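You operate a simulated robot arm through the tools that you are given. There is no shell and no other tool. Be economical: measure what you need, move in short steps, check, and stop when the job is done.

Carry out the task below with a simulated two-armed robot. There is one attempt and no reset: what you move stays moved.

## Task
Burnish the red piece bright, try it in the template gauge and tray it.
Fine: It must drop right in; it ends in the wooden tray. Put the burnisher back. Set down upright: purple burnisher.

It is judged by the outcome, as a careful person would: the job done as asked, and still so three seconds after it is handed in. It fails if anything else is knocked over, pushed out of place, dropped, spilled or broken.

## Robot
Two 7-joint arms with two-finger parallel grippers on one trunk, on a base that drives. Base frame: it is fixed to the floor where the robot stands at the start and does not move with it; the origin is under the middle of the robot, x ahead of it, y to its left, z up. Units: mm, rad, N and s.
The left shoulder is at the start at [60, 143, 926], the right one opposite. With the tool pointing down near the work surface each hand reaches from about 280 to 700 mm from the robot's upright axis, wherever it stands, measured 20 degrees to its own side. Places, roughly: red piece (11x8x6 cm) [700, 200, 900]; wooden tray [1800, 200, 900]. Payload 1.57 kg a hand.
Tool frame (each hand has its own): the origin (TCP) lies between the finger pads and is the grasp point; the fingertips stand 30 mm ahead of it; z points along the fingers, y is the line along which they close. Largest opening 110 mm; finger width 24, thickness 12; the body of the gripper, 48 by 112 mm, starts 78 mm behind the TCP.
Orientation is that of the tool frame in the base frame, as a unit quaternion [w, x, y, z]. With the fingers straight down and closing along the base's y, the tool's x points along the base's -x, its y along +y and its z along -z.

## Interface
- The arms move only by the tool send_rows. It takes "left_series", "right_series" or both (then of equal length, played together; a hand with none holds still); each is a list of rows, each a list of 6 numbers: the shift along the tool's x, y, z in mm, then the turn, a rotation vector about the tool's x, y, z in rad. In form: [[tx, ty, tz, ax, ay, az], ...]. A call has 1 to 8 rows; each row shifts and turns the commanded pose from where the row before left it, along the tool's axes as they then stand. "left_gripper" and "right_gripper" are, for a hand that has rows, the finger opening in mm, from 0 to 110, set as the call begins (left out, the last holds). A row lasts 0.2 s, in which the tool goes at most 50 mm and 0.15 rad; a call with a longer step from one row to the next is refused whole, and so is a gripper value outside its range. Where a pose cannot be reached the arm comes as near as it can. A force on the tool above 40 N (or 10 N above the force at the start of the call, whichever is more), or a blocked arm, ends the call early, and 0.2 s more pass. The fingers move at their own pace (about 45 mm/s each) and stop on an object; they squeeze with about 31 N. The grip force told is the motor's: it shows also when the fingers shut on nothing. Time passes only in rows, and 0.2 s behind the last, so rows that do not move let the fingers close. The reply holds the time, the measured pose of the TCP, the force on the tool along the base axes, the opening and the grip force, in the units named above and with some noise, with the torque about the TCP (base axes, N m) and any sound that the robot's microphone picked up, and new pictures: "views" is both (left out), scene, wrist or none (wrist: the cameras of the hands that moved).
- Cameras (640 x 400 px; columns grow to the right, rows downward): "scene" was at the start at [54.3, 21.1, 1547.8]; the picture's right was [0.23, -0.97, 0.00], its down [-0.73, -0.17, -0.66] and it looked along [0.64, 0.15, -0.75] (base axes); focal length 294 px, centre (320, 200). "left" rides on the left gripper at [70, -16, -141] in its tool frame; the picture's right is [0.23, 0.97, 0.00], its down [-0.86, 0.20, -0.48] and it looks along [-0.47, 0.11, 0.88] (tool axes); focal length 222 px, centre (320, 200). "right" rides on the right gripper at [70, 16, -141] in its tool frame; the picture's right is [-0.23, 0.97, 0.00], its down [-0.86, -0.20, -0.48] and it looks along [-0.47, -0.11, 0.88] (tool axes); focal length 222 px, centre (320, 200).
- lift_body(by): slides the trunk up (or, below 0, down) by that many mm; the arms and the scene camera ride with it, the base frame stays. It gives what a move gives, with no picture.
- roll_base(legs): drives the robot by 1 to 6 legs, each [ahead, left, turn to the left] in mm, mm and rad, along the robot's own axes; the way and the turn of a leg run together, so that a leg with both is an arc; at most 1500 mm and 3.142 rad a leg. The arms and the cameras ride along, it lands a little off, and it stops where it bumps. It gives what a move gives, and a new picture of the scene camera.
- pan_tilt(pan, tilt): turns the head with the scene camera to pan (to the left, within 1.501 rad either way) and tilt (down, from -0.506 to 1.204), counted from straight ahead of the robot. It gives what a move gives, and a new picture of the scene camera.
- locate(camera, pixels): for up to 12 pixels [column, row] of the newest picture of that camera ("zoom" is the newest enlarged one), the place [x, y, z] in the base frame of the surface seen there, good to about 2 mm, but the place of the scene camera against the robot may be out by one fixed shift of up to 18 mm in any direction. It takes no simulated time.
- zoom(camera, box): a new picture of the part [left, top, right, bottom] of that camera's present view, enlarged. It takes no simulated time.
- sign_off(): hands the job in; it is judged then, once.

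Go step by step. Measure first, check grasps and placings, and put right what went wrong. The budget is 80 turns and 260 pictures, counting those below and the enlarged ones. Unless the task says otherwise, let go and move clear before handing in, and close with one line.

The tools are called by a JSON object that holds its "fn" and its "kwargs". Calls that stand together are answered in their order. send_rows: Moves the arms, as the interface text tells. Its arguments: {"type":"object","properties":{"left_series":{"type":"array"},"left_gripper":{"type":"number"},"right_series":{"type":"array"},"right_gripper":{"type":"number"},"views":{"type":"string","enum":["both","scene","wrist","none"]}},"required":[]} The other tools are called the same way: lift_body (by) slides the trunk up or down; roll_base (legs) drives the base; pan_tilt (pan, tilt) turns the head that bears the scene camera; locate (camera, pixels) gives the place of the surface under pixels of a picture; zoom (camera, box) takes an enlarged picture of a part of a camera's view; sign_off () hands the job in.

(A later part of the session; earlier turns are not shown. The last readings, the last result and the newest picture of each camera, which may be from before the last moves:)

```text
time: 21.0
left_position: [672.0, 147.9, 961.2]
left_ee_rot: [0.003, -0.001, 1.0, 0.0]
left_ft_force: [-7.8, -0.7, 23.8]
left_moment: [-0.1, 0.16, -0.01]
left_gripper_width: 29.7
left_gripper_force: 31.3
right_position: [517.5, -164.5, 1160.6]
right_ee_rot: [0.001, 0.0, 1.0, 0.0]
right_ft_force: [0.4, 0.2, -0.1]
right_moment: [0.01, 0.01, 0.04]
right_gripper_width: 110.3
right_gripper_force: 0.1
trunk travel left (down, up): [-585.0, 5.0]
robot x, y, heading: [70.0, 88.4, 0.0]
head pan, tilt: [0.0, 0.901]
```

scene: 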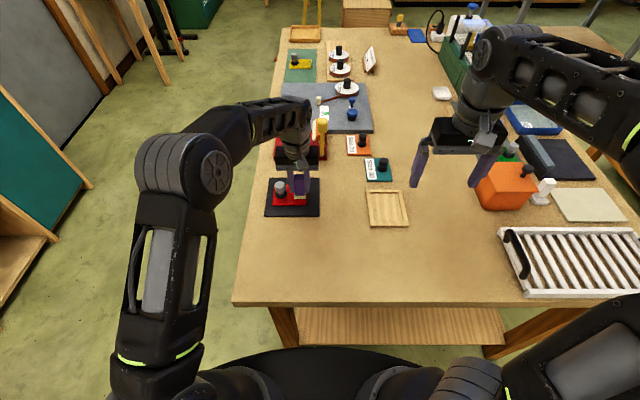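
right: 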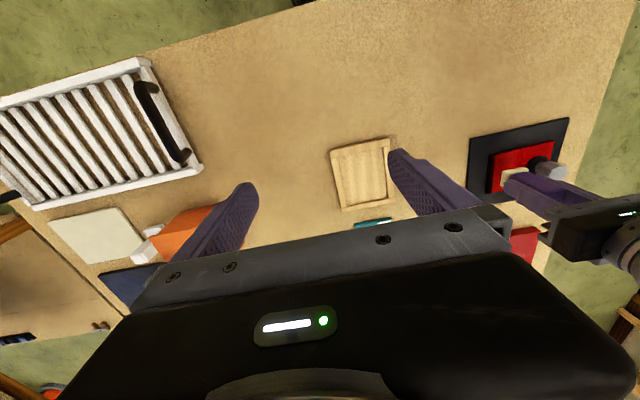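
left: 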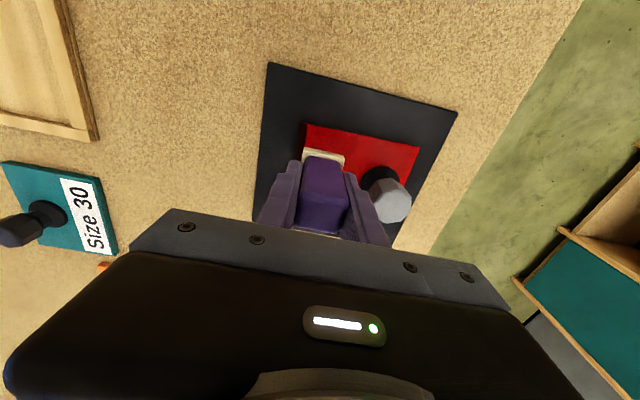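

The piece has stayed put at about 20 N. I'll do more strokes along x and shift a bit in y.

{"fn": "send_rows", "kwargs": {"left_series": [[-12, -4, -0.4, 0, 0, 0], [-12, 0, 0, 0, 0, 0], [16, 0, 0, 0, 0, 0], [16, 0, 0, 0, 0, 0], [12, 0, 0, 0, 0, 0], [-14, 8, 0, 0, 0, 0], [-16, 0, 0, 0, 0, 0], [-16, 0, 0, 0, 0, 0]], "views": "none"}}

{"fn": "send_rows", "kwargs": {"left_series": [[16, 0, 0, 0, 0, 0], [16, 0, 0, 0, 0, 0], [14, 0, 0, 0, 0, 0], [-14, -6, 0, 0, 0, 0], [-14, 0, 0, 0, 0, 0], [-16, 0, 0, 0, 0, 0], [16, 0, 0, 0, 0, 0], [10, 0, 0, 0, 0, 0]], "views": "none"}}

{"fn": "send_rows", "kwargs": {"left_series": [[0, 0, -30, 0, 0, 0], [30, 0, -40, 0, 0, 0], [40, 0, -20, 0, 0, 0], [40, 0, 0, 0, 0, 0]]}}

```text
time: 22.8
left_position: [699.4, 151.4, 960.2]
left_ee_rot: [0.003, -0.001, 1.0, 0.001]
left_ft_force: [-1.3, -0.4, 7.1]
left_moment: [-0.07, -0.02, 0.01]
left_gripper_width: 29.4
left_gripper_force: 30.5
right_position: [518.9, -164.0, 1158.8]
right_ee_rot: [-0.001, 0.0, 1.0, 0.0]
right_ft_force: [-1.4, 0.1, 0.2]
right_moment: [-0.01, 0.03, -0.01]
right_gripper_width: 110.0
right_gripper_force: 0.1
trunk travel left (down, up): [-585.0, 5.0]
robot x, y, heading: [68.2, 88.1, -0.002]
head pan, tilt: [0.0, 0.901]
```

```text
time: 24.6
left_position: [673.4, 142.7, 961.3]
left_ee_rot: [0.004, -0.001, 1.0, 0.0]
left_ft_force: [2.1, -0.1, 3.6]
left_moment: [0.01, -0.15, 0.0]
left_gripper_width: 29.5
left_gripper_force: 31.0
right_position: [519.4, -166.3, 1159.1]
right_ee_rot: [0.0, 0.0, 1.0, 0.001]
right_ft_force: [0.5, 0.5, -0.4]
right_moment: [0.03, 0.01, 0.01]
right_gripper_width: 110.1
right_gripper_force: 0.0
trunk travel left (down, up): [-585.0, 5.0]
robot x, y, heading: [66.2, 88.1, 0.002]
head pan, tilt: [0.0, 0.901]
```

```text
time: 25.6
left_position: [557.6, 144.4, 1052.2]
left_ee_rot: [0.003, 0.0, 1.0, 0.0]
left_ft_force: [0.2, -0.2, -2.5]
left_moment: [0.03, -0.04, 0.02]
left_gripper_width: 29.4
left_gripper_force: 31.3
right_position: [519.2, -165.5, 1159.5]
right_ee_rot: [0.001, 0.0, 1.0, 0.0]
right_ft_force: [-0.3, -0.4, -0.2]
right_moment: [-0.04, 0.02, 0.0]
right_gripper_width: 110.1
right_gripper_force: 0.0
trunk travel left (down, up): [-585.0, 5.0]
robot x, y, heading: [70.2, 86.2, -0.004]
head pan, tilt: [0.0, 0.901]
```

scene: 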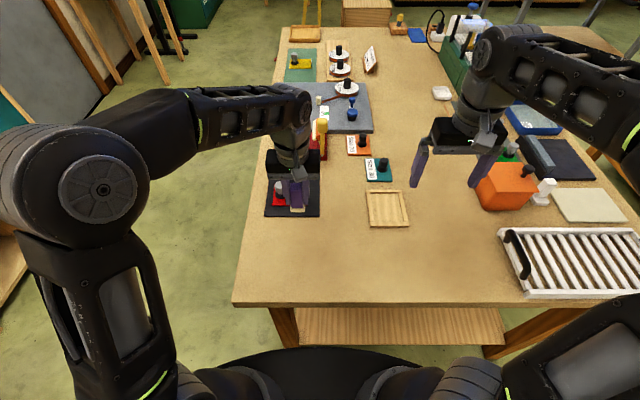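
left: 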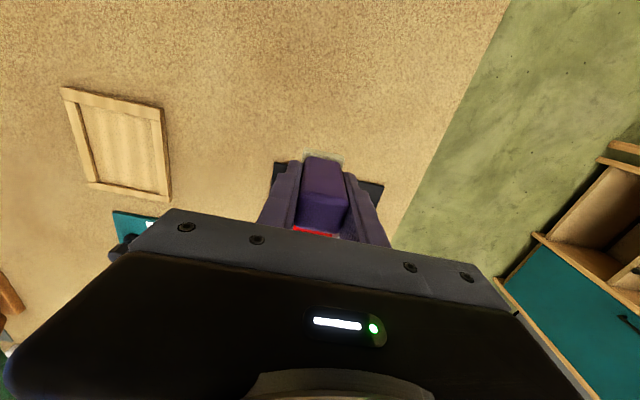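

The hand hides the plate from the scene camera. I'll move it left to compare the shine.

{"fn": "send_rows", "kwargs": {"left_series": [[20, 40, -10, 0, 0, 0], [10, 40, 0, 0, 0, 0], [0, 40, 0, 0, 0, 0], [0, 40, 0, 0, 0, 0]], "views": "none"}}

{"fn": "zoom", "kwargs": {"camera": "scene", "box": [255, 165, 335, 225]}}

```text
time: 26.6
left_position: [529.3, 305.8, 1059.3]
left_ee_rot: [0.003, 0.0, 1.0, 0.0]
left_ft_force: [0.4, 0.9, -1.3]
left_moment: [-0.01, 0.04, 0.01]
left_gripper_width: 29.6
left_gripper_force: 31.3
right_position: [519.4, -165.1, 1158.5]
right_ee_rot: [0.0, -0.001, 1.0, 0.0]
right_ft_force: [0.7, -0.3, 0.0]
right_moment: [-0.03, -0.01, 0.01]
right_gripper_width: 110.0
right_gripper_force: 0.0
trunk travel left (down, up): [-585.0, 5.0]
robot x, y, heading: [69.9, 88.7, 0.002]
head pan, tilt: [0.0, 0.901]
```

```text
6.67 times, centred on (295, 195) of scene
```

zoom: 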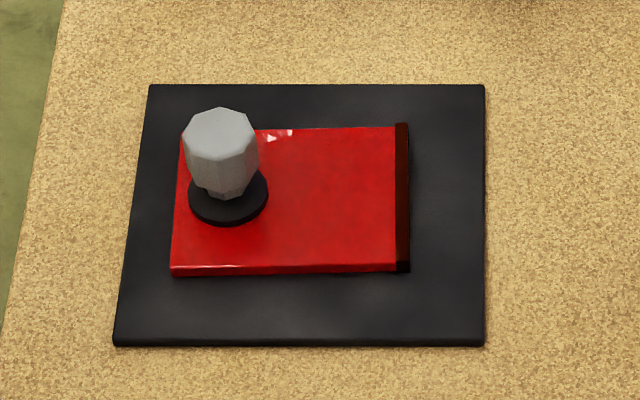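

Only small glints remain at (280,135), and I can't tell yet whether that means polished. I'll return to the earlier hover pose to compare the same wrist view, then also do the strip beside the knob.

{"fn": "send_rows", "kwargs": {"left_series": [[-20, -40, 0, 0, 0, 0], [-30, -40, 0, 0, 0, 0], [-30, -40, 10, 0, 0, 0], [-35, -30, 20, 0, 0, 0], [-30, -10, 20, 0, 0, 0], [0, 0, 23, 0, 0, 0]]}}

{"fn": "zoom", "kwargs": {"camera": "left", "box": [260, 50, 460, 220]}}

```text
refused: row 3 steps farther than a row can; nothing moved
```

```text
2.35 times, centred on (360, 135) of left
```

zoom: 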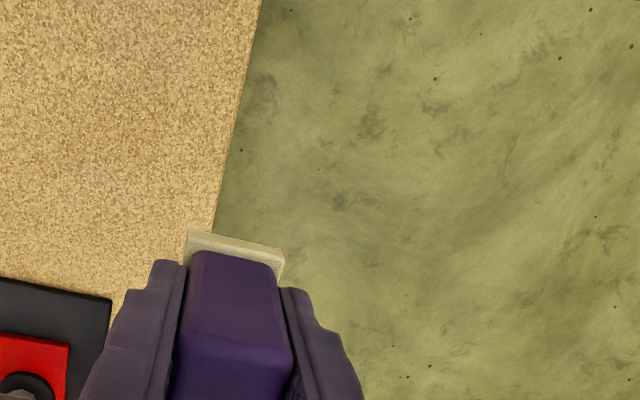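

{"fn": "send_rows", "kwargs": {"left_series": [[-20, -40, 0, 0, 0, 0], [-28, -38, 0, 0, 0, 0], [-28, -38, 10, 0, 0, 0], [-34, -30, 20, 0, 0, 0], [-34, -14, 20, 0, 0, 0], [0, 0, 23, 0, 0, 0]]}}

{"fn": "zoom", "kwargs": {"camera": "left", "box": [260, 50, 460, 220]}}

```text
time: 28.0
left_position: [678.9, 141.4, 985.9]
left_ee_rot: [0.004, -0.001, 1.0, 0.0]
left_ft_force: [-1.0, -0.5, -0.1]
left_moment: [0.01, -0.02, 0.0]
left_gripper_width: 29.3
left_gripper_force: 30.3
right_position: [519.4, -165.4, 1159.6]
right_ee_rot: [0.0, 0.0, 1.0, 0.0]
right_ft_force: [0.5, 0.5, 0.0]
right_moment: [0.0, 0.0, -0.02]
right_gripper_width: 110.0
right_gripper_force: 0.1
trunk travel left (down, up): [-585.0, 5.0]
robot x, y, heading: [66.5, 87.3, -0.001]
head pan, tilt: [0.0, 0.901]
```

scene: 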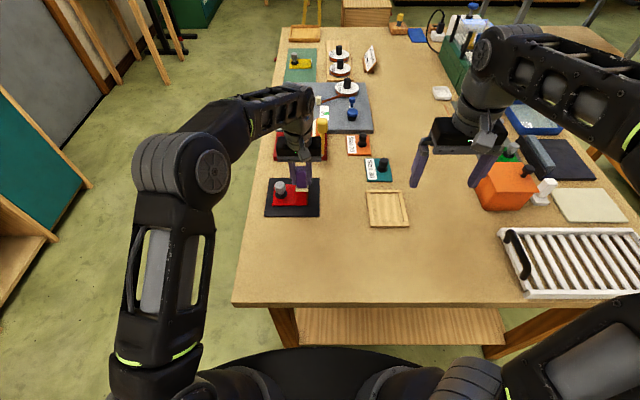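
left: 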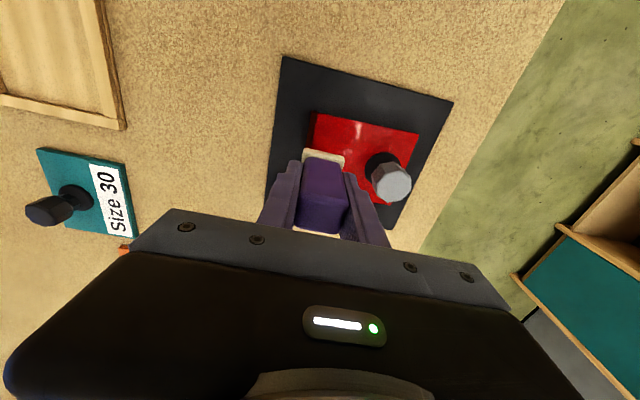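

```text
2.35 times, centred on (360, 135) of left
```

zoom: 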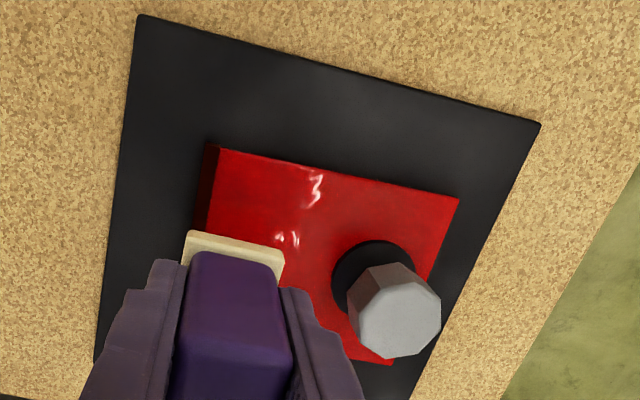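

Glints look still wrinkled (at (315,185) in the zoom). I'll burnish again more thoroughly over the whole open face.

{"fn": "send_rows", "kwargs": {"left_series": [[0, 0, 15, 0, 0, 0], [0, 0, 6, 0, 0, 0], [0, 0, 2, 0, 0, 0], [0, 0, 1.5, 0, 0, 0], [0, 0, 0.5, 0, 0, 0]], "views": "none"}}

```text
time: 29.2
left_position: [676.4, 142.9, 961.6]
left_ee_rot: [0.004, -0.001, 1.0, 0.0]
left_ft_force: [-0.4, 0.6, 0.3]
left_moment: [0.01, 0.01, 0.01]
left_gripper_width: 29.1
left_gripper_force: 31.5
right_position: [520.0, -165.5, 1158.5]
right_ee_rot: [0.0, 0.0, 1.0, 0.0]
right_ft_force: [-0.8, -0.9, 0.1]
right_moment: [-0.01, -0.02, 0.01]
right_gripper_width: 109.8
right_gripper_force: 0.1
trunk travel left (down, up): [-585.0, 5.0]
robot x, y, heading: [71.0, 87.7, -0.0]
head pan, tilt: [0.0, 0.901]
```

{"fn": "send_rows", "kwargs": {"left_series": [[0, 0, 1, 0, 0, 0], [0, 0, 0.7, 0, 0, 0]], "views": "none"}}

```text
time: 29.8
left_position: [676.0, 144.5, 962.6]
left_ee_rot: [0.004, -0.001, 1.0, 0.0]
left_ft_force: [0.1, -0.9, -0.9]
left_moment: [-0.04, -0.02, 0.0]
left_gripper_width: 29.5
left_gripper_force: 30.8
right_position: [519.5, -165.3, 1158.8]
right_ee_rot: [0.0, -0.001, 1.0, 0.0]
right_ft_force: [-0.4, 0.8, -0.3]
right_moment: [-0.02, 0.02, -0.03]
right_gripper_width: 110.1
right_gripper_force: 0.0
trunk travel left (down, up): [-585.0, 5.0]
robot x, y, heading: [69.2, 88.1, 0.001]
head pan, tilt: [0.0, 0.901]
```

{"fn": "send_rows", "kwargs": {"left_series": [[0, 0, 1, 0, 0, 0], [0, 0, 0.7, 0, 0, 0]], "views": "none"}}

```text
time: 30.4
left_position: [674.5, 143.2, 961.2]
left_ee_rot: [0.004, -0.001, 1.0, 0.001]
left_ft_force: [3.2, 0.3, 4.3]
left_moment: [-0.01, -0.14, 0.02]
left_gripper_width: 29.2
left_gripper_force: 30.8
right_position: [520.0, -164.1, 1159.0]
right_ee_rot: [0.0, 0.0, 1.0, 0.0]
right_ft_force: [1.0, -0.5, -0.6]
right_moment: [0.01, -0.02, -0.01]
right_gripper_width: 109.9
right_gripper_force: 0.0
trunk travel left (down, up): [-585.0, 5.0]
robot x, y, heading: [67.1, 88.0, -0.003]
head pan, tilt: [0.0, 0.901]
```

{"fn": "send_rows", "kwargs": {"left_series": [[-12, 0, 0.6, 0, 0, 0], [-12, 0, 0, 0, 0, 0], [16, 0, 0, 0, 0, 0], [16, 0, 0, 0, 0, 0], [14, 0, 0, 0, 0, 0], [-16, 5, 0, 0, 0, 0], [-16, 0, 0, 0, 0, 0], [-14, 0, 0, 0, 0, 0]], "views": "none"}}

{"fn": "send_rows", "kwargs": {"left_series": [[16, 5, 0, 0, 0, 0], [16, 0, 0, 0, 0, 0], [14, 0, 0, 0, 0, 0], [-16, 4, 0, 0, 0, 0], [-16, 0, 0, 0, 0, 0], [-16, 0, 0, 0, 0, 0]], "views": "none"}}

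```text
time: 32.2
left_position: [698.0, 148.4, 960.6]
left_ee_rot: [0.004, -0.001, 1.0, -0.001]
left_ft_force: [-7.4, 0.4, 22.7]
left_moment: [-0.07, 0.05, -0.05]
left_gripper_width: 29.7
left_gripper_force: 31.2
right_position: [517.3, -165.4, 1160.2]
right_ee_rot: [0.001, 0.0, 1.0, 0.0]
right_ft_force: [-0.1, 0.3, 0.4]
right_moment: [0.01, -0.02, 0.04]
right_gripper_width: 109.8
right_gripper_force: 0.0
trunk travel left (down, up): [-585.0, 5.0]
robot x, y, heading: [66.4, 91.9, -0.002]
head pan, tilt: [0.0, 0.901]
```

```text
time: 33.6
left_position: [698.5, 158.1, 959.4]
left_ee_rot: [0.003, -0.001, 1.0, -0.001]
left_ft_force: [-4.6, 0.2, 15.5]
left_moment: [-0.11, 0.01, -0.05]
left_gripper_width: 29.5
left_gripper_force: 30.6
right_position: [518.1, -165.3, 1159.6]
right_ee_rot: [0.001, 0.0, 1.0, 0.0]
right_ft_force: [-0.4, 0.4, -0.3]
right_moment: [0.02, -0.01, -0.01]
right_gripper_width: 109.8
right_gripper_force: 0.1
trunk travel left (down, up): [-585.0, 5.0]
robot x, y, heading: [69.8, 90.6, -0.004]
head pan, tilt: [0.0, 0.901]
```

Good contact. Now I'll do the strip past the knob at x≈707, sliding along y.

{"fn": "send_rows", "kwargs": {"left_series": [[-10, 0, 0, 0, 0, 0], [0, 16, 0, 0, 0, 0], [0, 16, 0, 0, 0, 0], [0, 16, 0, 0, 0, 0], [0, -16, 0, 0, 0, 0], [0, -16, 0, 0, 0, 0], [0, -16, 0, 0, 0, 0], [10, -10, 0, 0, 0, 0]], "views": "wrist"}}

```text
time: 35.4
left_position: [701.4, 147.5, 958.7]
left_ee_rot: [0.007, -0.001, 1.0, 0.001]
left_ft_force: [3.1, 2.6, 15.6]
left_moment: [0.02, -0.3, 0.02]
left_gripper_width: 29.3
left_gripper_force: 30.9
right_position: [518.8, -164.7, 1160.3]
right_ee_rot: [0.001, 0.0, 1.0, 0.0]
right_ft_force: [0.1, 0.0, 0.2]
right_moment: [0.0, -0.03, -0.01]
right_gripper_width: 109.9
right_gripper_force: 0.1
trunk travel left (down, up): [-585.0, 5.0]
robot x, y, heading: [71.1, 89.8, -0.0]
head pan, tilt: [0.0, 0.901]
```

left: 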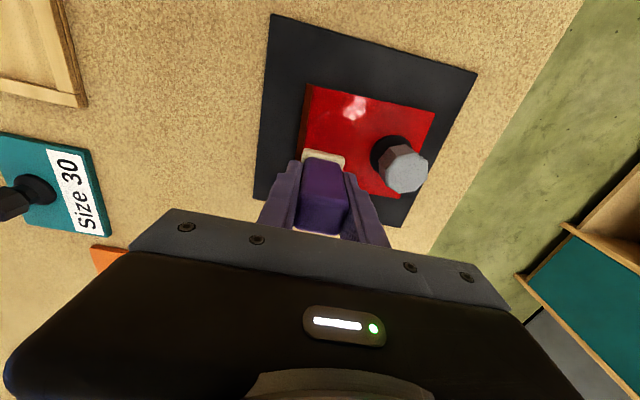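

{"fn": "zoom", "kwargs": {"camera": "left", "box": [290, 70, 450, 210]}}

{"fn": "send_rows", "kwargs": {"left_series": [[16, -3, 0, 0, 0, 0], [16, 0, 0, 0, 0, 0], [14, 0, 0, 0, 0, 0], [-16, 3, 0, 0, 0, 0], [-16, 0, 0, 0, 0, 0], [16, 4, 0, 0, 0, 0], [16, 0, 0, 0, 0, 0], [-5, 0, 0, 0, 0, 0]], "views": "none"}}

{"fn": "send_rows", "kwargs": {"left_series": [[0, -3, -25, 0, 0, 0], [30, 30, -30, 0, 0, 0], [40, 25, -15, 0, 0, 0], [40, 25, 0, 0, 0, 0], [40, 25, 0, 0, 0, 0], [0, 40, 0, 0, 0, 0]], "views": "none"}}

{"fn": "zoom", "kwargs": {"camera": "scene", "box": [255, 165, 335, 225]}}

```text
2.86 times, centred on (370, 140) of left
```

zoom: 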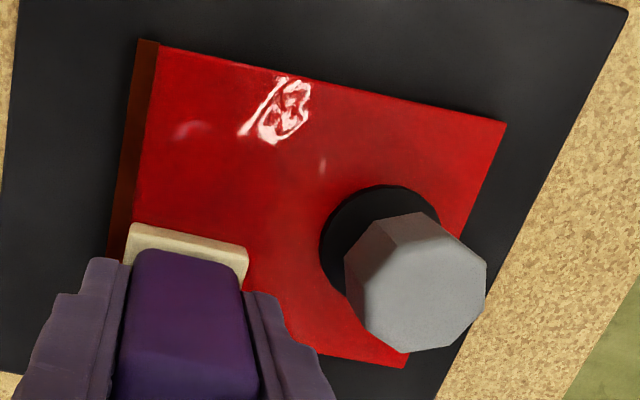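

```text
time: 37.2
left_position: [659.8, 152.2, 958.5]
left_ee_rot: [0.004, -0.001, 1.0, 0.001]
left_ft_force: [-4.2, -0.4, 27.6]
left_moment: [-0.1, -0.04, 0.03]
left_gripper_width: 29.5
left_gripper_force: 30.9
right_position: [517.4, -164.5, 1159.8]
right_ee_rot: [0.001, 0.0, 1.0, 0.0]
right_ft_force: [0.2, 0.1, -0.7]
right_moment: [-0.01, -0.05, -0.01]
right_gripper_width: 110.2
right_gripper_force: 0.0
trunk travel left (down, up): [-585.0, 5.0]
robot x, y, heading: [68.7, 88.3, 0.005]
head pan, tilt: [0.0, 0.901]
```

```text
refused: row 2 steps farther than a row can; nothing moved
```

```text
6.67 times, centred on (295, 195) of scene
```

zoom: 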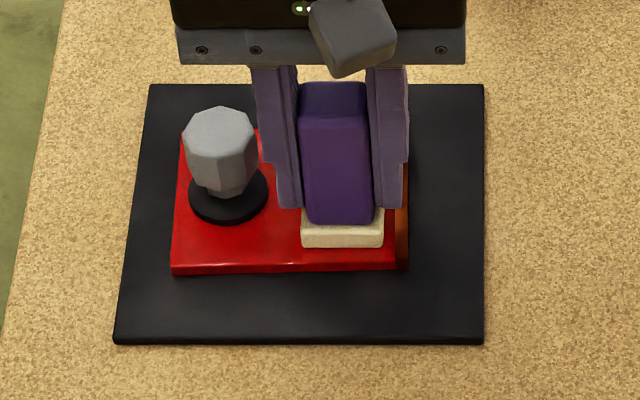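

The wrist view now shows much stronger, crisper reflections at (280,105). One more pair of pass sets for good measure, then lift and look.

{"fn": "send_rows", "kwargs": {"left_series": [[-16, -3, -0.4, 0, 0, 0], [-16, 0, 0, 0, 0, 0], [-8, -3, 0, 0, 0, 0], [16, 0, 0, 0, 0, 0], [16, -4, 0, 0, 0, 0], [8, 0, 0, 0, 0, 0], [-16, 2, 0, 0, 0, 0], [-16, 3, 0, 0, 0, 0]], "views": "none"}}

{"fn": "send_rows", "kwargs": {"left_series": [[-8, 2, 0, 0, 0, 0], [16, 2, 0, 0, 0, 0], [16, 0, 0, 0, 0, 0], [8, 0, 0, 0, 0, 0], [-16, 2, 0, 0, 0, 0], [-16, 2, 0, 0, 0, 0], [16, -5, 0, 0, 0, 0]], "views": "none"}}

{"fn": "send_rows", "kwargs": {"left_series": [[0, 0, -25, 0, 0, 0], [30, 0, -38, 0, 0, 0], [36, 25, -15, 0, 0, 0], [36, 25, 0, 0, 0, 0], [36, 25, 0, 0, 0, 0], [0, 40, 0, 0, 0, 0], [0, 40, 0, 0, 0, 0]]}}

{"fn": "zoom", "kwargs": {"camera": "scene", "box": [255, 165, 335, 225]}}

```text
time: 39.0
left_position: [691.5, 147.6, 958.2]
left_ee_rot: [0.002, -0.001, 1.0, 0.001]
left_ft_force: [-1.9, -1.5, 6.0]
left_moment: [-0.09, 0.0, 0.01]
left_gripper_width: 29.6
left_gripper_force: 30.7
right_position: [518.9, -165.5, 1159.2]
right_ee_rot: [0.001, -0.001, 1.0, 0.0]
right_ft_force: [-0.5, -0.6, 0.0]
right_moment: [0.02, 0.0, 0.0]
right_gripper_width: 110.2
right_gripper_force: 0.1
trunk travel left (down, up): [-585.0, 5.0]
robot x, y, heading: [67.2, 86.2, 0.005]
head pan, tilt: [0.0, 0.901]
```

```text
time: 40.6
left_position: [675.9, 149.7, 958.8]
left_ee_rot: [0.004, 0.0, 1.0, -0.001]
left_ft_force: [-0.7, 0.3, 2.0]
left_moment: [-0.08, -0.01, -0.01]
left_gripper_width: 29.5
left_gripper_force: 31.7
right_position: [519.4, -166.6, 1160.0]
right_ee_rot: [0.0, 0.0, 1.0, 0.0]
right_ft_force: [-0.1, -0.3, -0.2]
right_moment: [0.01, -0.03, 0.02]
right_gripper_width: 109.9
right_gripper_force: 0.0
trunk travel left (down, up): [-585.0, 5.0]
robot x, y, heading: [72.3, 86.5, -0.005]
head pan, tilt: [0.0, 0.901]
```

```text
time: 42.2
left_position: [539.1, 307.0, 1032.1]
left_ee_rot: [0.003, 0.0, 1.0, 0.001]
left_ft_force: [0.1, 0.9, -0.7]
left_moment: [-0.02, 0.01, 0.05]
left_gripper_width: 29.4
left_gripper_force: 31.2
right_position: [519.1, -164.6, 1159.3]
right_ee_rot: [0.0, 0.0, 1.0, -0.001]
right_ft_force: [0.9, 0.0, 0.0]
right_moment: [0.0, -0.02, -0.02]
right_gripper_width: 110.1
right_gripper_force: 0.1
trunk travel left (down, up): [-585.0, 5.0]
robot x, y, heading: [68.7, 90.7, 0.002]
head pan, tilt: [0.0, 0.901]
```

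scene: 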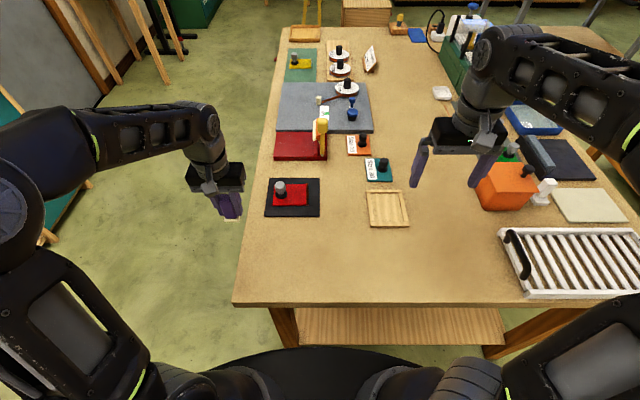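
left: 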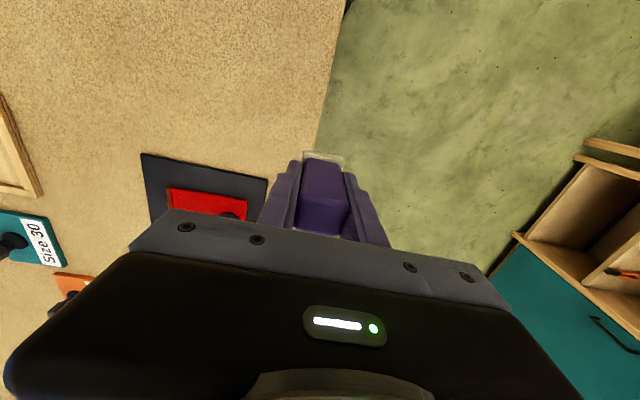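

```text
6.67 times, centred on (295, 195) of scene
```

zoom: 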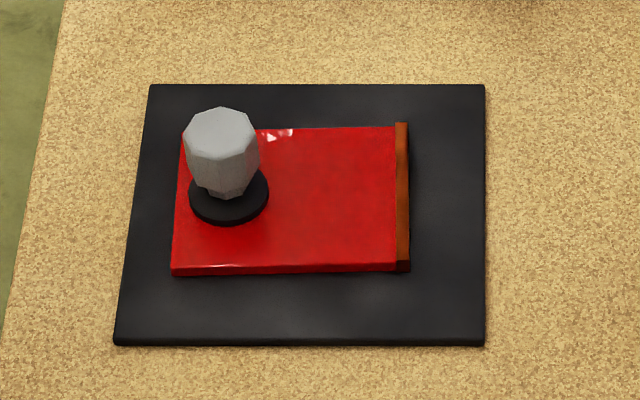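

The edge strip on the right at (403,195) has turned from dark brown to orange-brown: that strip is what burnishes bright. I'll rub directly over it (y≈130) along its full length to finish it.

{"fn": "send_rows", "kwargs": {"left_series": [[0, -40, 0, 0, 0, 0], [-30, -38, 0, 0, 0, 0], [-30, -38, 0, 0, 0, 0], [-30, -36, 5, 0, 0, 0], [-30, -20, 20, 0, 0, 0], [-15, -4, 28, 0, 0, 0], [0, 0, 14, 0, 0, 0], [0, 0, 3, 0, 0, 0]], "views": "wrist"}}

```text
time: 44.0
left_position: [674.9, 129.1, 967.5]
left_ee_rot: [0.004, -0.001, 1.0, 0.0]
left_ft_force: [0.2, -0.7, -0.5]
left_moment: [0.03, 0.02, 0.0]
left_gripper_width: 29.3
left_gripper_force: 30.8
right_position: [519.7, -165.5, 1159.7]
right_ee_rot: [0.001, 0.001, 1.0, 0.0]
right_ft_force: [0.4, 0.7, -0.7]
right_moment: [-0.03, 0.01, -0.03]
right_gripper_width: 109.8
right_gripper_force: 0.0
trunk travel left (down, up): [-585.0, 5.0]
robot x, y, heading: [65.2, 89.8, 0.001]
head pan, tilt: [0.0, 0.901]
```

left: 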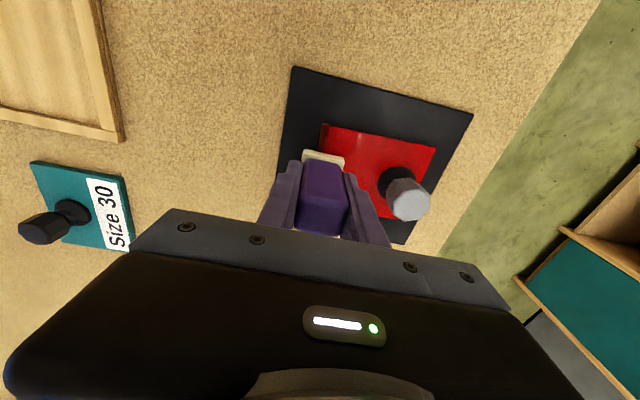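

{"fn": "send_rows", "kwargs": {"left_series": [[0, 0, 6, 0, 0, 0], [0, 0, 1.5, 0, 0, 0], [0, 0, 1, 0, 0, 0]], "views": "none"}}

```text
time: 44.8
left_position: [674.1, 129.5, 959.7]
left_ee_rot: [0.004, -0.001, 1.0, -0.001]
left_ft_force: [-2.1, 2.6, 7.8]
left_moment: [0.19, -0.07, 0.02]
left_gripper_width: 29.5
left_gripper_force: 30.9
right_position: [519.2, -163.9, 1159.9]
right_ee_rot: [0.0, -0.001, 1.0, -0.001]
right_ft_force: [0.1, -0.4, -0.5]
right_moment: [0.01, 0.01, 0.02]
right_gripper_width: 110.0
right_gripper_force: 0.2
trunk travel left (down, up): [-585.0, 5.0]
robot x, y, heading: [65.7, 87.0, -0.002]
head pan, tilt: [0.0, 0.901]
```

{"fn": "send_rows", "kwargs": {"left_series": [[-16, 0, 0.4, 0, 0, 0], [-14, 0, 0, 0, 0, 0], [16, 0, 0, 0, 0, 0], [16, 0, 0, 0, 0, 0], [16, 0, 0, 0, 0, 0], [14, 0, 0, 0, 0, 0], [-16, 0, 0, 0, 0, 0], [-16, 0, 0, 0, 0, 0]], "views": "none"}}

{"fn": "send_rows", "kwargs": {"left_series": [[-16, 0, 0, 0, 0, 0], [-14, 0, 0, 0, 0, 0], [16, 0, 0, 0, 0, 0], [16, 0, 0, 0, 0, 0], [16, 0, 0, 0, 0, 0], [14, 0, 0, 0, 0, 0], [-16, 0, 0, 0, 0, 0], [-16, 0, 0, 0, 0, 0]], "views": "none"}}

{"fn": "send_rows", "kwargs": {"left_series": [[-16, 0, 0, 0, 0, 0], [-14, 0, 0, 0, 0, 0], [16, 0, 0, 0, 0, 0], [16, 0, 0, 0, 0, 0], [16, 0, 0, 0, 0, 0], [14, 0, 0, 0, 0, 0], [-16, 0, 0, 0, 0, 0], [-14, 0, 0, 0, 0, 0]], "views": "scene"}}

{"fn": "zoom", "kwargs": {"camera": "scene", "box": [255, 165, 335, 225]}}

```text
time: 46.6
left_position: [672.3, 128.9, 958.7]
left_ee_rot: [0.003, -0.001, 1.0, 0.002]
left_ft_force: [-4.1, 0.4, 14.6]
left_moment: [0.13, 0.03, 0.03]
left_gripper_width: 29.4
left_gripper_force: 31.3
right_position: [518.3, -164.8, 1160.0]
right_ee_rot: [0.0, 0.0, 1.0, 0.0]
right_ft_force: [0.0, -0.4, 0.1]
right_moment: [0.01, 0.0, 0.01]
right_gripper_width: 110.2
right_gripper_force: 0.0
trunk travel left (down, up): [-585.0, 5.0]
robot x, y, heading: [67.7, 88.1, -0.001]
head pan, tilt: [0.0, 0.901]
```

```text
time: 48.4
left_position: [673.2, 128.8, 958.5]
left_ee_rot: [0.003, -0.002, 1.0, 0.0]
left_ft_force: [-5.4, -0.2, 14.2]
left_moment: [0.14, 0.05, 0.03]
left_gripper_width: 29.6
left_gripper_force: 31.7
right_position: [517.5, -164.5, 1160.3]
right_ee_rot: [0.001, 0.0, 1.0, -0.001]
right_ft_force: [-0.1, 0.0, -0.5]
right_moment: [0.0, -0.02, -0.01]
right_gripper_width: 110.1
right_gripper_force: 0.0
trunk travel left (down, up): [-585.0, 5.0]
robot x, y, heading: [69.9, 91.3, -0.001]
head pan, tilt: [0.0, 0.901]
```

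```text
time: 50.2
left_position: [671.1, 129.6, 959.2]
left_ee_rot: [0.005, -0.001, 1.0, -0.001]
left_ft_force: [-3.6, -1.7, 10.8]
left_moment: [0.13, 0.07, 0.06]
left_gripper_width: 29.5
left_gripper_force: 30.9
right_position: [517.9, -164.7, 1159.2]
right_ee_rot: [0.001, 0.0, 1.0, 0.0]
right_ft_force: [0.3, 0.1, 1.0]
right_moment: [-0.01, 0.0, 0.0]
right_gripper_width: 110.1
right_gripper_force: 0.1
trunk travel left (down, up): [-585.0, 5.0]
robot x, y, heading: [67.6, 85.1, 0.001]
head pan, tilt: [0.0, 0.901]
```

scene: 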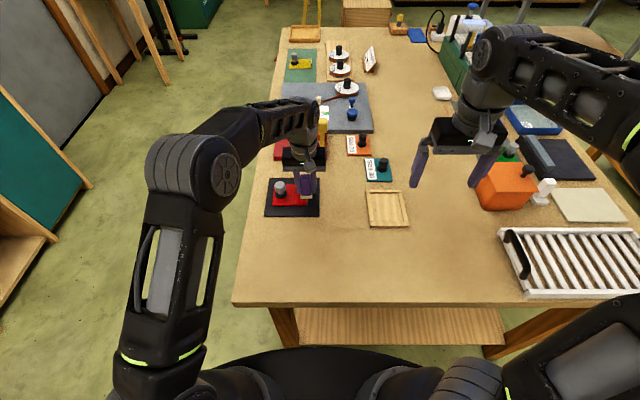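

```text
6.67 times, centred on (295, 195) of scene
```

zoom: 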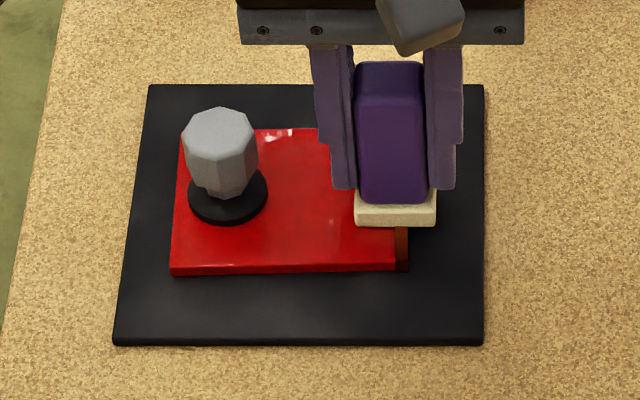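

{"fn": "send_rows", "kwargs": {"left_series": [[0, 0, -25, 0, 0, 0], [30, 0, -38, 0, 0, 0], [36, 25, -15, 0, 0, 0], [36, 30, 0, 0, 0, 0], [36, 30, 0, 0, 0, 0], [0, 40, 0, 0, 0, 0], [0, 40, 0, 0, 0, 0]], "views": "none"}}

{"fn": "zoom", "kwargs": {"camera": "scene", "box": [255, 165, 335, 225]}}

```text
time: 51.8
left_position: [531.1, 294.6, 1036.7]
left_ee_rot: [0.003, 0.0, 1.0, 0.0]
left_ft_force: [-0.1, 0.4, -0.7]
left_moment: [-0.01, -0.01, -0.02]
left_gripper_width: 29.5
left_gripper_force: 31.6
right_position: [519.8, -164.8, 1159.7]
right_ee_rot: [0.0, 0.0, 1.0, 0.0]
right_ft_force: [-0.6, -0.7, -0.1]
right_moment: [-0.01, -0.01, -0.01]
right_gripper_width: 110.0
right_gripper_force: 0.0
trunk travel left (down, up): [-585.0, 5.0]
robot x, y, heading: [67.2, 88.6, -0.002]
head pan, tilt: [0.0, 0.901]
```

```text
6.67 times, centred on (295, 195) of scene
```

zoom: 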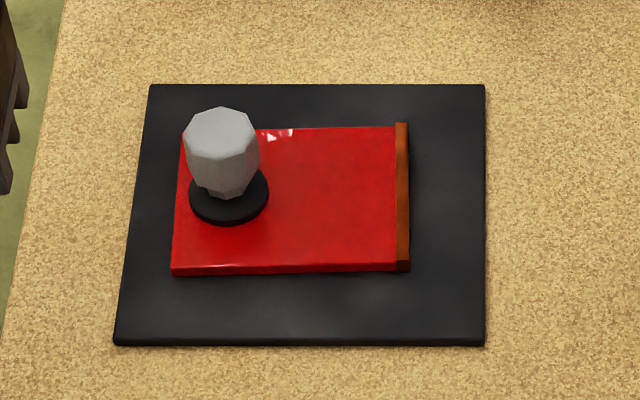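

{"fn": "zoom", "kwargs": {"camera": "scene", "box": [296, 178, 312, 202]}}

{"fn": "send_rows", "kwargs": {"right_series": [[-10, 40, 0, 0, 0, 0], [-10, 40, 0, 0, 0, 0], [-10, 40, 0, 0, 0, 0]], "views": "wrist"}}

{"fn": "zoom", "kwargs": {"camera": "right", "box": [380, 100, 490, 200]}}

```text
16.00 times, centred on (304, 190) of scene
```

zoom: 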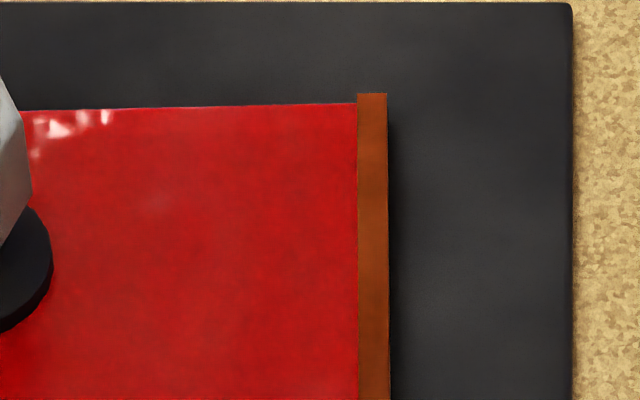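

```text
time: 52.6
left_position: [532.7, 295.2, 1035.7]
left_ee_rot: [0.003, 0.0, 1.0, 0.0]
left_ft_force: [0.1, 0.1, -1.2]
left_moment: [-0.03, -0.02, 0.0]
left_gripper_width: 29.2
left_gripper_force: 31.2
right_position: [553.1, -41.6, 1159.5]
right_ee_rot: [-0.001, 0.0, 1.0, -0.002]
right_ft_force: [-0.4, -0.2, 1.2]
right_moment: [0.0, 0.03, 0.05]
right_gripper_width: 110.0
right_gripper_force: 0.1
trunk travel left (down, up): [-585.0, 5.0]
robot x, y, heading: [72.4, 88.8, -0.001]
head pan, tilt: [0.0, 0.901]
```

right: 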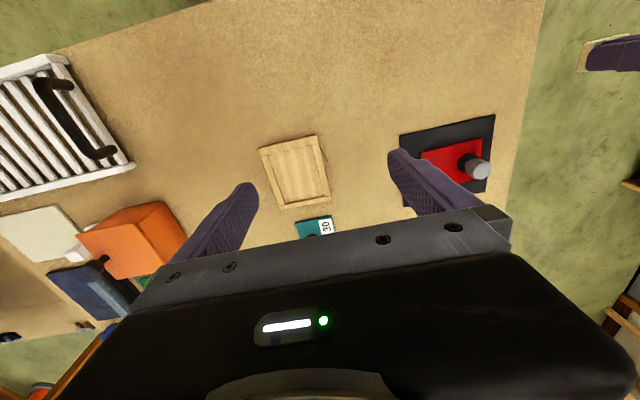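

```text
4.00 times, centred on (435, 150) of right
```

zoom: 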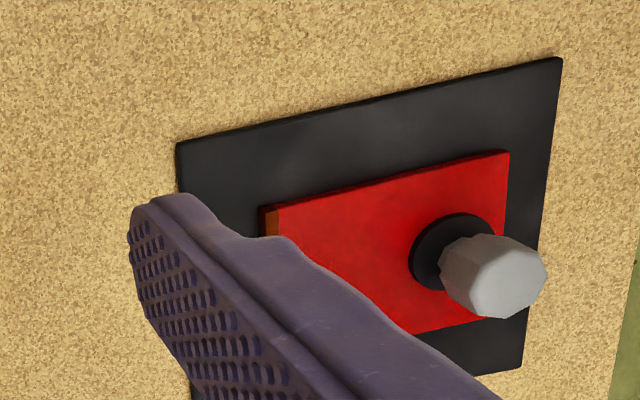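

The strip is uniformly orange-brown now. I'll do one more burnishing round there to see whether its colour still changes or is finished.

{"fn": "send_rows", "kwargs": {"left_series": [[0, -40, 0, 0, 0, 0], [0, -40, 0, 0, 0, 0], [-36, -30, 0, 0, 0, 0], [-36, -30, 0, 0, 0, 0], [-36, -25, 15, 0, 0, 0], [-30, 0, 38, 0, 0, 0], [0, 0, 22, 0, 0, 0], [0, 0, 3, 0, 0, 0]], "views": "none"}}

{"fn": "send_rows", "kwargs": {"left_series": [[-16, 0, 0.5, 0, 0, 0], [-14, 0, 0, 0, 0, 0], [16, 0, 0, 0, 0, 0], [16, 0, 0, 0, 0, 0], [16, 0, 0, 0, 0, 0], [14, 0, 0, 0, 0, 0], [-16, 0, 0, 0, 0, 0], [-16, 0, 0, 0, 0, 0]], "views": "none"}}

{"fn": "send_rows", "kwargs": {"left_series": [[-16, 0, 0, 0, 0, 0], [-14, 0, 0, 0, 0, 0], [16, 0, 0, 0, 0, 0], [16, 0, 0, 0, 0, 0], [16, 0, 0, 0, 0, 0], [14, 0, 0, 0, 0, 0], [-16, 0, 0, 0, 0, 0], [-16, 0, 0, 0, 0, 0]], "views": "none"}}

{"fn": "send_rows", "kwargs": {"left_series": [[0, 0, -25, 0, 0, 0], [30, 0, -38, 0, 0, 0], [36, 25, -15, 0, 0, 0], [36, 30, 0, 0, 0, 0], [36, 30, 0, 0, 0, 0], [0, 40, 0, 0, 0, 0], [0, 40, 0, 0, 0, 0]], "views": "none"}}

{"fn": "zoom", "kwargs": {"camera": "scene", "box": [296, 178, 312, 202]}}

```text
time: 54.4
left_position: [671.6, 130.1, 958.3]
left_ee_rot: [0.005, -0.001, 1.0, 0.001]
left_ft_force: [-1.8, 1.8, 10.3]
left_moment: [0.19, 0.01, 0.0]
left_gripper_width: 29.7
left_gripper_force: 31.4
right_position: [550.9, -44.4, 1160.0]
right_ee_rot: [0.0, 0.0, 1.0, -0.001]
right_ft_force: [-0.2, 0.5, -1.0]
right_moment: [0.0, 0.02, -0.02]
right_gripper_width: 110.0
right_gripper_force: 0.1
trunk travel left (down, up): [-585.0, 5.0]
robot x, y, heading: [72.8, 86.2, -0.0]
head pan, tilt: [0.0, 0.901]
```

```text
time: 56.2
left_position: [670.7, 129.5, 959.2]
left_ee_rot: [0.005, -0.001, 1.0, 0.0]
left_ft_force: [-5.9, 0.2, 19.4]
left_moment: [0.12, 0.05, 0.03]
left_gripper_width: 29.5
left_gripper_force: 31.2
right_position: [549.2, -43.1, 1160.0]
right_ee_rot: [0.001, 0.0, 1.0, 0.001]
right_ft_force: [0.1, 0.8, 0.4]
right_moment: [0.02, 0.04, -0.02]
right_gripper_width: 110.0
right_gripper_force: 0.1
trunk travel left (down, up): [-585.0, 5.0]
robot x, y, heading: [70.6, 88.1, -0.001]
head pan, tilt: [0.0, 0.901]
```

```text
time: 58.0
left_position: [671.4, 129.5, 958.3]
left_ee_rot: [0.003, -0.002, 1.0, -0.001]
left_ft_force: [-3.6, 0.9, 12.2]
left_moment: [0.06, -0.02, 0.02]
left_gripper_width: 29.6
left_gripper_force: 31.1
right_position: [550.6, -43.5, 1160.4]
right_ee_rot: [0.001, 0.0, 1.0, 0.0]
right_ft_force: [-0.2, 0.0, -0.2]
right_moment: [0.01, 0.04, 0.02]
right_gripper_width: 110.1
right_gripper_force: 0.1
trunk travel left (down, up): [-585.0, 5.0]
robot x, y, heading: [68.8, 88.9, -0.004]
head pan, tilt: [0.0, 0.901]
```

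```text
time: 59.6
left_position: [533.4, 294.1, 1032.0]
left_ee_rot: [0.003, 0.0, 1.0, -0.001]
left_ft_force: [-0.3, 0.6, -0.4]
left_moment: [-0.01, 0.01, -0.01]
left_gripper_width: 29.5
left_gripper_force: 30.8
right_position: [551.3, -42.6, 1160.2]
right_ee_rot: [0.0, 0.0, 1.0, 0.0]
right_ft_force: [-0.6, -0.4, 0.0]
right_moment: [-0.03, -0.03, 0.01]
right_gripper_width: 109.9
right_gripper_force: 0.1
trunk travel left (down, up): [-585.0, 5.0]
robot x, y, heading: [68.7, 89.4, 0.003]
head pan, tilt: [0.0, 0.901]
```

```text
16.00 times, centred on (304, 190) of scene
```

zoom: 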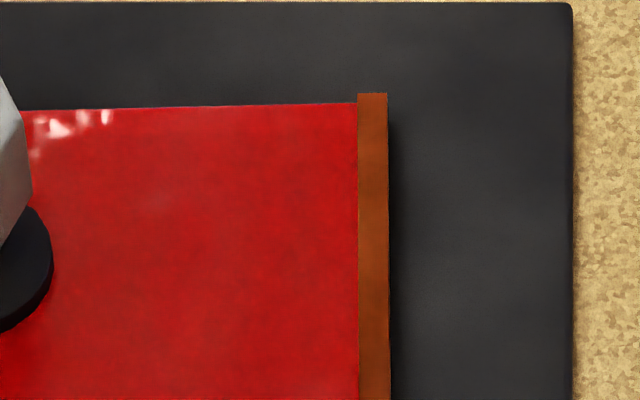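

No change in colour, so the burnishing is complete. I'll return the burnisher to its original spot (481,155).

{"fn": "send_rows", "kwargs": {"left_series": [[13, -35, 0, 0, 0, 0], [13, -35, 0, 0, 0, 0], [13, -35, 0, 0, 0, 0], [12, -33, 0, 0, 0, 0], [0, 0, 35, 0, 0, 0.1], [0, 0, 30, 0, 0, 0], [0, 0, 10, 0, 0, 0], [0, 0, 3, 0, 0, 0]], "views": "wrist"}}

```text
time: 61.4
left_position: [483.4, 156.7, 957.6]
left_ee_rot: [0.004, 0.05, 0.999, 0.001]
left_ft_force: [0.3, -0.3, -0.4]
left_moment: [0.01, 0.02, 0.01]
left_gripper_width: 29.7
left_gripper_force: 31.4
right_position: [552.3, -43.1, 1159.5]
right_ee_rot: [0.0, 0.001, 1.0, -0.001]
right_ft_force: [0.4, -0.4, -0.8]
right_moment: [0.0, 0.02, 0.01]
right_gripper_width: 110.3
right_gripper_force: 0.0
trunk travel left (down, up): [-585.0, 5.0]
robot x, y, heading: [65.5, 89.1, -0.004]
head pan, tilt: [0.0, 0.901]
```

left: 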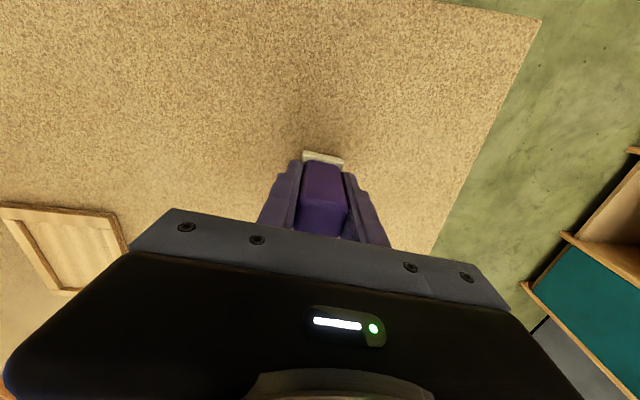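

{"fn": "send_rows", "kwargs": {"left_series": [[0, 0, 7, 0, 0, 0], [0, 0, 2, 0, 0, 0], [0, 0, 1, 0, 0, 0]], "views": "none"}}

```text
time: 62.2
left_position: [483.0, 155.5, 945.9]
left_ee_rot: [0.004, 0.049, 0.999, 0.0]
left_ft_force: [0.2, -0.5, -0.4]
left_moment: [0.02, -0.03, 0.03]
left_gripper_width: 29.5
left_gripper_force: 30.6
right_position: [552.1, -45.5, 1159.9]
right_ee_rot: [0.0, 0.001, 1.0, 0.0]
right_ft_force: [0.3, 0.4, -0.3]
right_moment: [-0.01, 0.0, -0.02]
right_gripper_width: 109.8
right_gripper_force: 0.0
trunk travel left (down, up): [-585.0, 5.0]
robot x, y, heading: [72.1, 87.9, -0.002]
head pan, tilt: [0.0, 0.901]
```

{"fn": "send_rows", "kwargs": {"left_series": [[0, 0, 1, 0, 0, 0], [0, 0, 0.7, 0, 0, 0]], "views": "none"}}

```text
time: 62.8
left_position: [483.2, 156.4, 944.7]
left_ee_rot: [0.004, 0.049, 0.999, 0.0]
left_ft_force: [1.5, 0.4, 5.1]
left_moment: [-0.06, -0.08, 0.05]
left_gripper_width: 29.9
left_gripper_force: 31.3
right_position: [552.1, -43.5, 1160.7]
right_ee_rot: [0.0, 0.0, 1.0, 0.0]
right_ft_force: [-0.3, -0.1, 1.4]
right_moment: [0.03, 0.04, 0.0]
right_gripper_width: 110.1
right_gripper_force: 0.0
trunk travel left (down, up): [-585.0, 5.0]
robot x, y, heading: [64.7, 88.0, -0.001]
head pan, tilt: [0.0, 0.901]
```

Contact at 5 N. I'll release slowly and rise straight up.

{"fn": "send_rows", "kwargs": {"left_series": [[0, 0, 0, 0, 0, 0], [0, 0, 0, 0, 0, 0], [0, 0, 0, 0, 0, 0], [0, 0, 0, 0, 0, 0], [0, 0, 0, 0, 0, 0]], "left_gripper": 90, "views": "none"}}

{"fn": "send_rows", "kwargs": {"left_series": [[0, 0, -20, 0, 0, 0], [0, 0, -40, 0, 0, 0], [0, 0, -40, 0, 0, 0], [0, 0, -20, 0, 0, -0.1], [-45, 0, 0, 0, 0, 0], [-45, 0, 0, 0, 0, 0]]}}

```text
time: 64.0
left_position: [482.3, 155.9, 944.2]
left_ee_rot: [0.004, 0.05, 0.999, 0.001]
left_ft_force: [0.7, -1.1, -0.2]
left_moment: [0.0, -0.01, 0.02]
left_gripper_width: 90.0
left_gripper_force: 0.1
right_position: [551.1, -44.4, 1159.8]
right_ee_rot: [0.0, -0.001, 1.0, 0.0]
right_ft_force: [-1.1, -0.2, -0.3]
right_moment: [0.02, 0.03, -0.02]
right_gripper_width: 110.1
right_gripper_force: 0.1
trunk travel left (down, up): [-585.0, 5.0]
robot x, y, heading: [69.3, 88.9, -0.0]
head pan, tilt: [0.0, 0.901]
```

```text
time: 65.4
left_position: [572.1, 157.1, 1065.1]
left_ee_rot: [0.003, -0.001, 1.0, 0.001]
left_ft_force: [0.1, -0.8, -0.4]
left_moment: [0.0, -0.01, 0.01]
left_gripper_width: 89.9
left_gripper_force: 0.1
right_position: [552.5, -43.6, 1160.3]
right_ee_rot: [0.0, 0.0, 1.0, 0.001]
right_ft_force: [-0.3, -0.1, -0.4]
right_moment: [-0.02, 0.01, -0.01]
right_gripper_width: 110.1
right_gripper_force: 0.2
trunk travel left (down, up): [-585.0, 5.0]
robot x, y, heading: [67.9, 89.0, -0.0]
head pan, tilt: [0.0, 0.901]
```

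scene: 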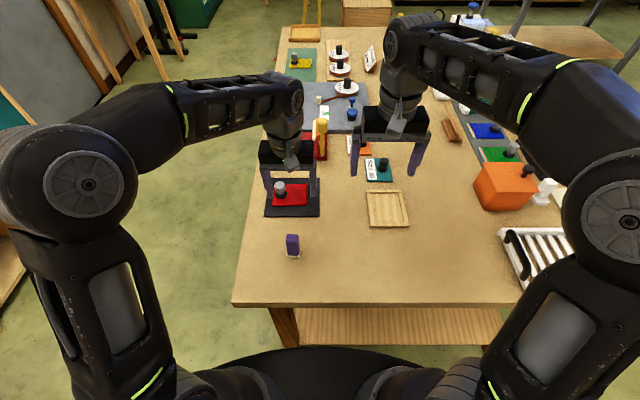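
left: 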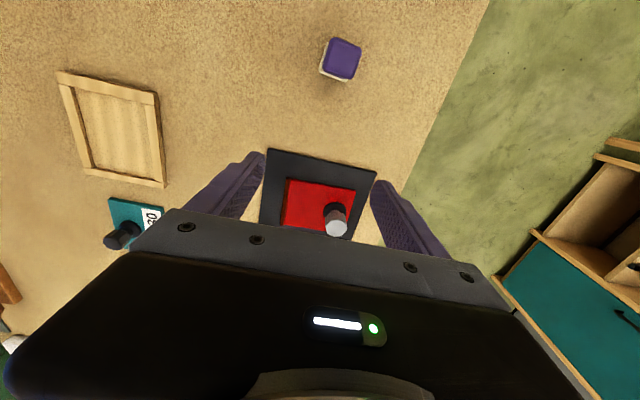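

The burnisher stands upright at (340,58). Now I'll measure the knob and plate precisely from the left wrist view.

{"fn": "zoom", "kwargs": {"camera": "left", "box": [260, 140, 380, 240]}}

{"fn": "locate", "kwargs": {"camera": "zoom", "pixels": [[410, 310], [440, 320], [375, 320], [405, 285], [425, 375], [150, 165], [500, 215], [120, 330], [135, 250], [300, 200], [480, 330], [440, 230]]}}

```text
4.00 times, centred on (320, 190) of left
```

zoom: 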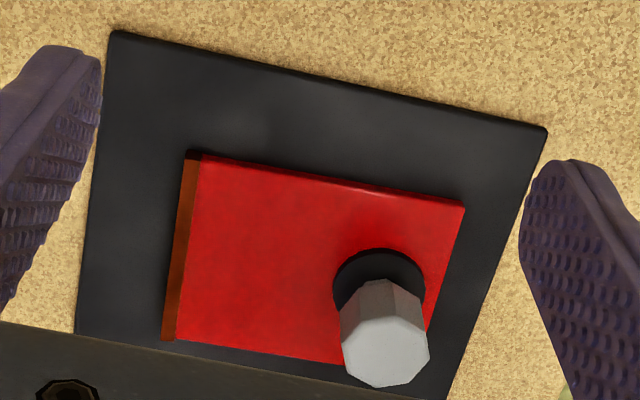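

```text
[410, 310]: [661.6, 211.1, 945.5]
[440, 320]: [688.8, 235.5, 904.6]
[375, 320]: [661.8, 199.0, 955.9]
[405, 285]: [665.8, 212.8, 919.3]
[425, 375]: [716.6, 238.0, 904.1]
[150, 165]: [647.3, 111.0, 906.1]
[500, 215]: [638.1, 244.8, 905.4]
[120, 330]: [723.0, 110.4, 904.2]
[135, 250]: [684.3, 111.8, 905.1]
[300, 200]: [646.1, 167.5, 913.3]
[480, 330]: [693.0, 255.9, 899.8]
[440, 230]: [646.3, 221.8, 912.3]
```

{"fn": "locate", "kwargs": {"camera": "zoom", "pixels": [[385, 352], [346, 348], [424, 348], [384, 320], [380, 384], [195, 158], [456, 208], [203, 170], [168, 335], [330, 358], [182, 240], [445, 235]]}}

```text
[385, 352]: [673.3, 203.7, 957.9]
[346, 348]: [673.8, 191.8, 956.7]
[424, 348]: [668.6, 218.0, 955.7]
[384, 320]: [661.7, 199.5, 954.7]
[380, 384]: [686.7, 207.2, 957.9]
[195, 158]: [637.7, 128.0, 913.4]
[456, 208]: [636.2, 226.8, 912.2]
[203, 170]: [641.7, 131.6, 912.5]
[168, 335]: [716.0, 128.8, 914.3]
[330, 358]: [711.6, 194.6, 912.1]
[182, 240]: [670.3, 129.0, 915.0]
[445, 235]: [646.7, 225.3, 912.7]
```

The knob centre is ≈(673.5,204), top z≈957; the plate is square to the axes, centred near (676,178). I'll move over the knob and descend to z≈953.

{"fn": "send_rows", "kwargs": {"left_series": [[-35, 16, 10, 0, 0, 0], [-35, 16, 10, 0, 0, 0], [-31, 15, 10, 0, 0, 0], [0, 0, 35, 0, 0, 0], [0, 0, 30, 0, 0, 0], [0, 0, 15, 0, 0, 0]], "views": "wrist"}}

```text
time: 66.8
left_position: [675.2, 202.0, 955.1]
left_ee_rot: [0.003, -0.001, 1.0, 0.0]
left_ft_force: [0.2, -0.2, -0.4]
left_moment: [0.02, -0.01, 0.0]
left_gripper_width: 89.9
left_gripper_force: 0.0
right_position: [552.5, -44.5, 1159.6]
right_ee_rot: [-0.001, 0.0, 1.0, 0.0]
right_ft_force: [0.0, -0.9, 0.4]
right_moment: [-0.03, 0.01, 0.01]
right_gripper_width: 109.9
right_gripper_force: 0.1
trunk travel left (down, up): [-585.0, 5.0]
robot x, y, heading: [69.3, 89.2, -0.003]
head pan, tilt: [0.0, 0.901]
```

left: 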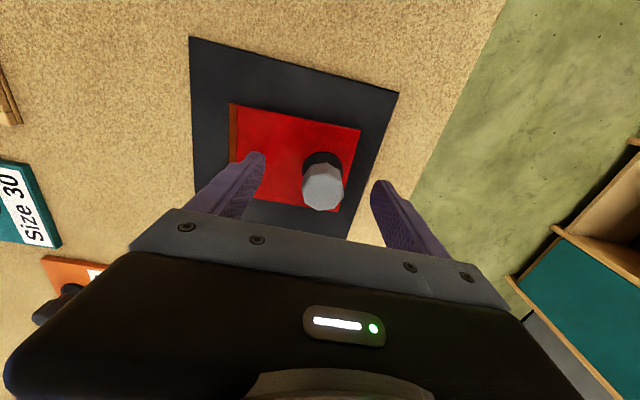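

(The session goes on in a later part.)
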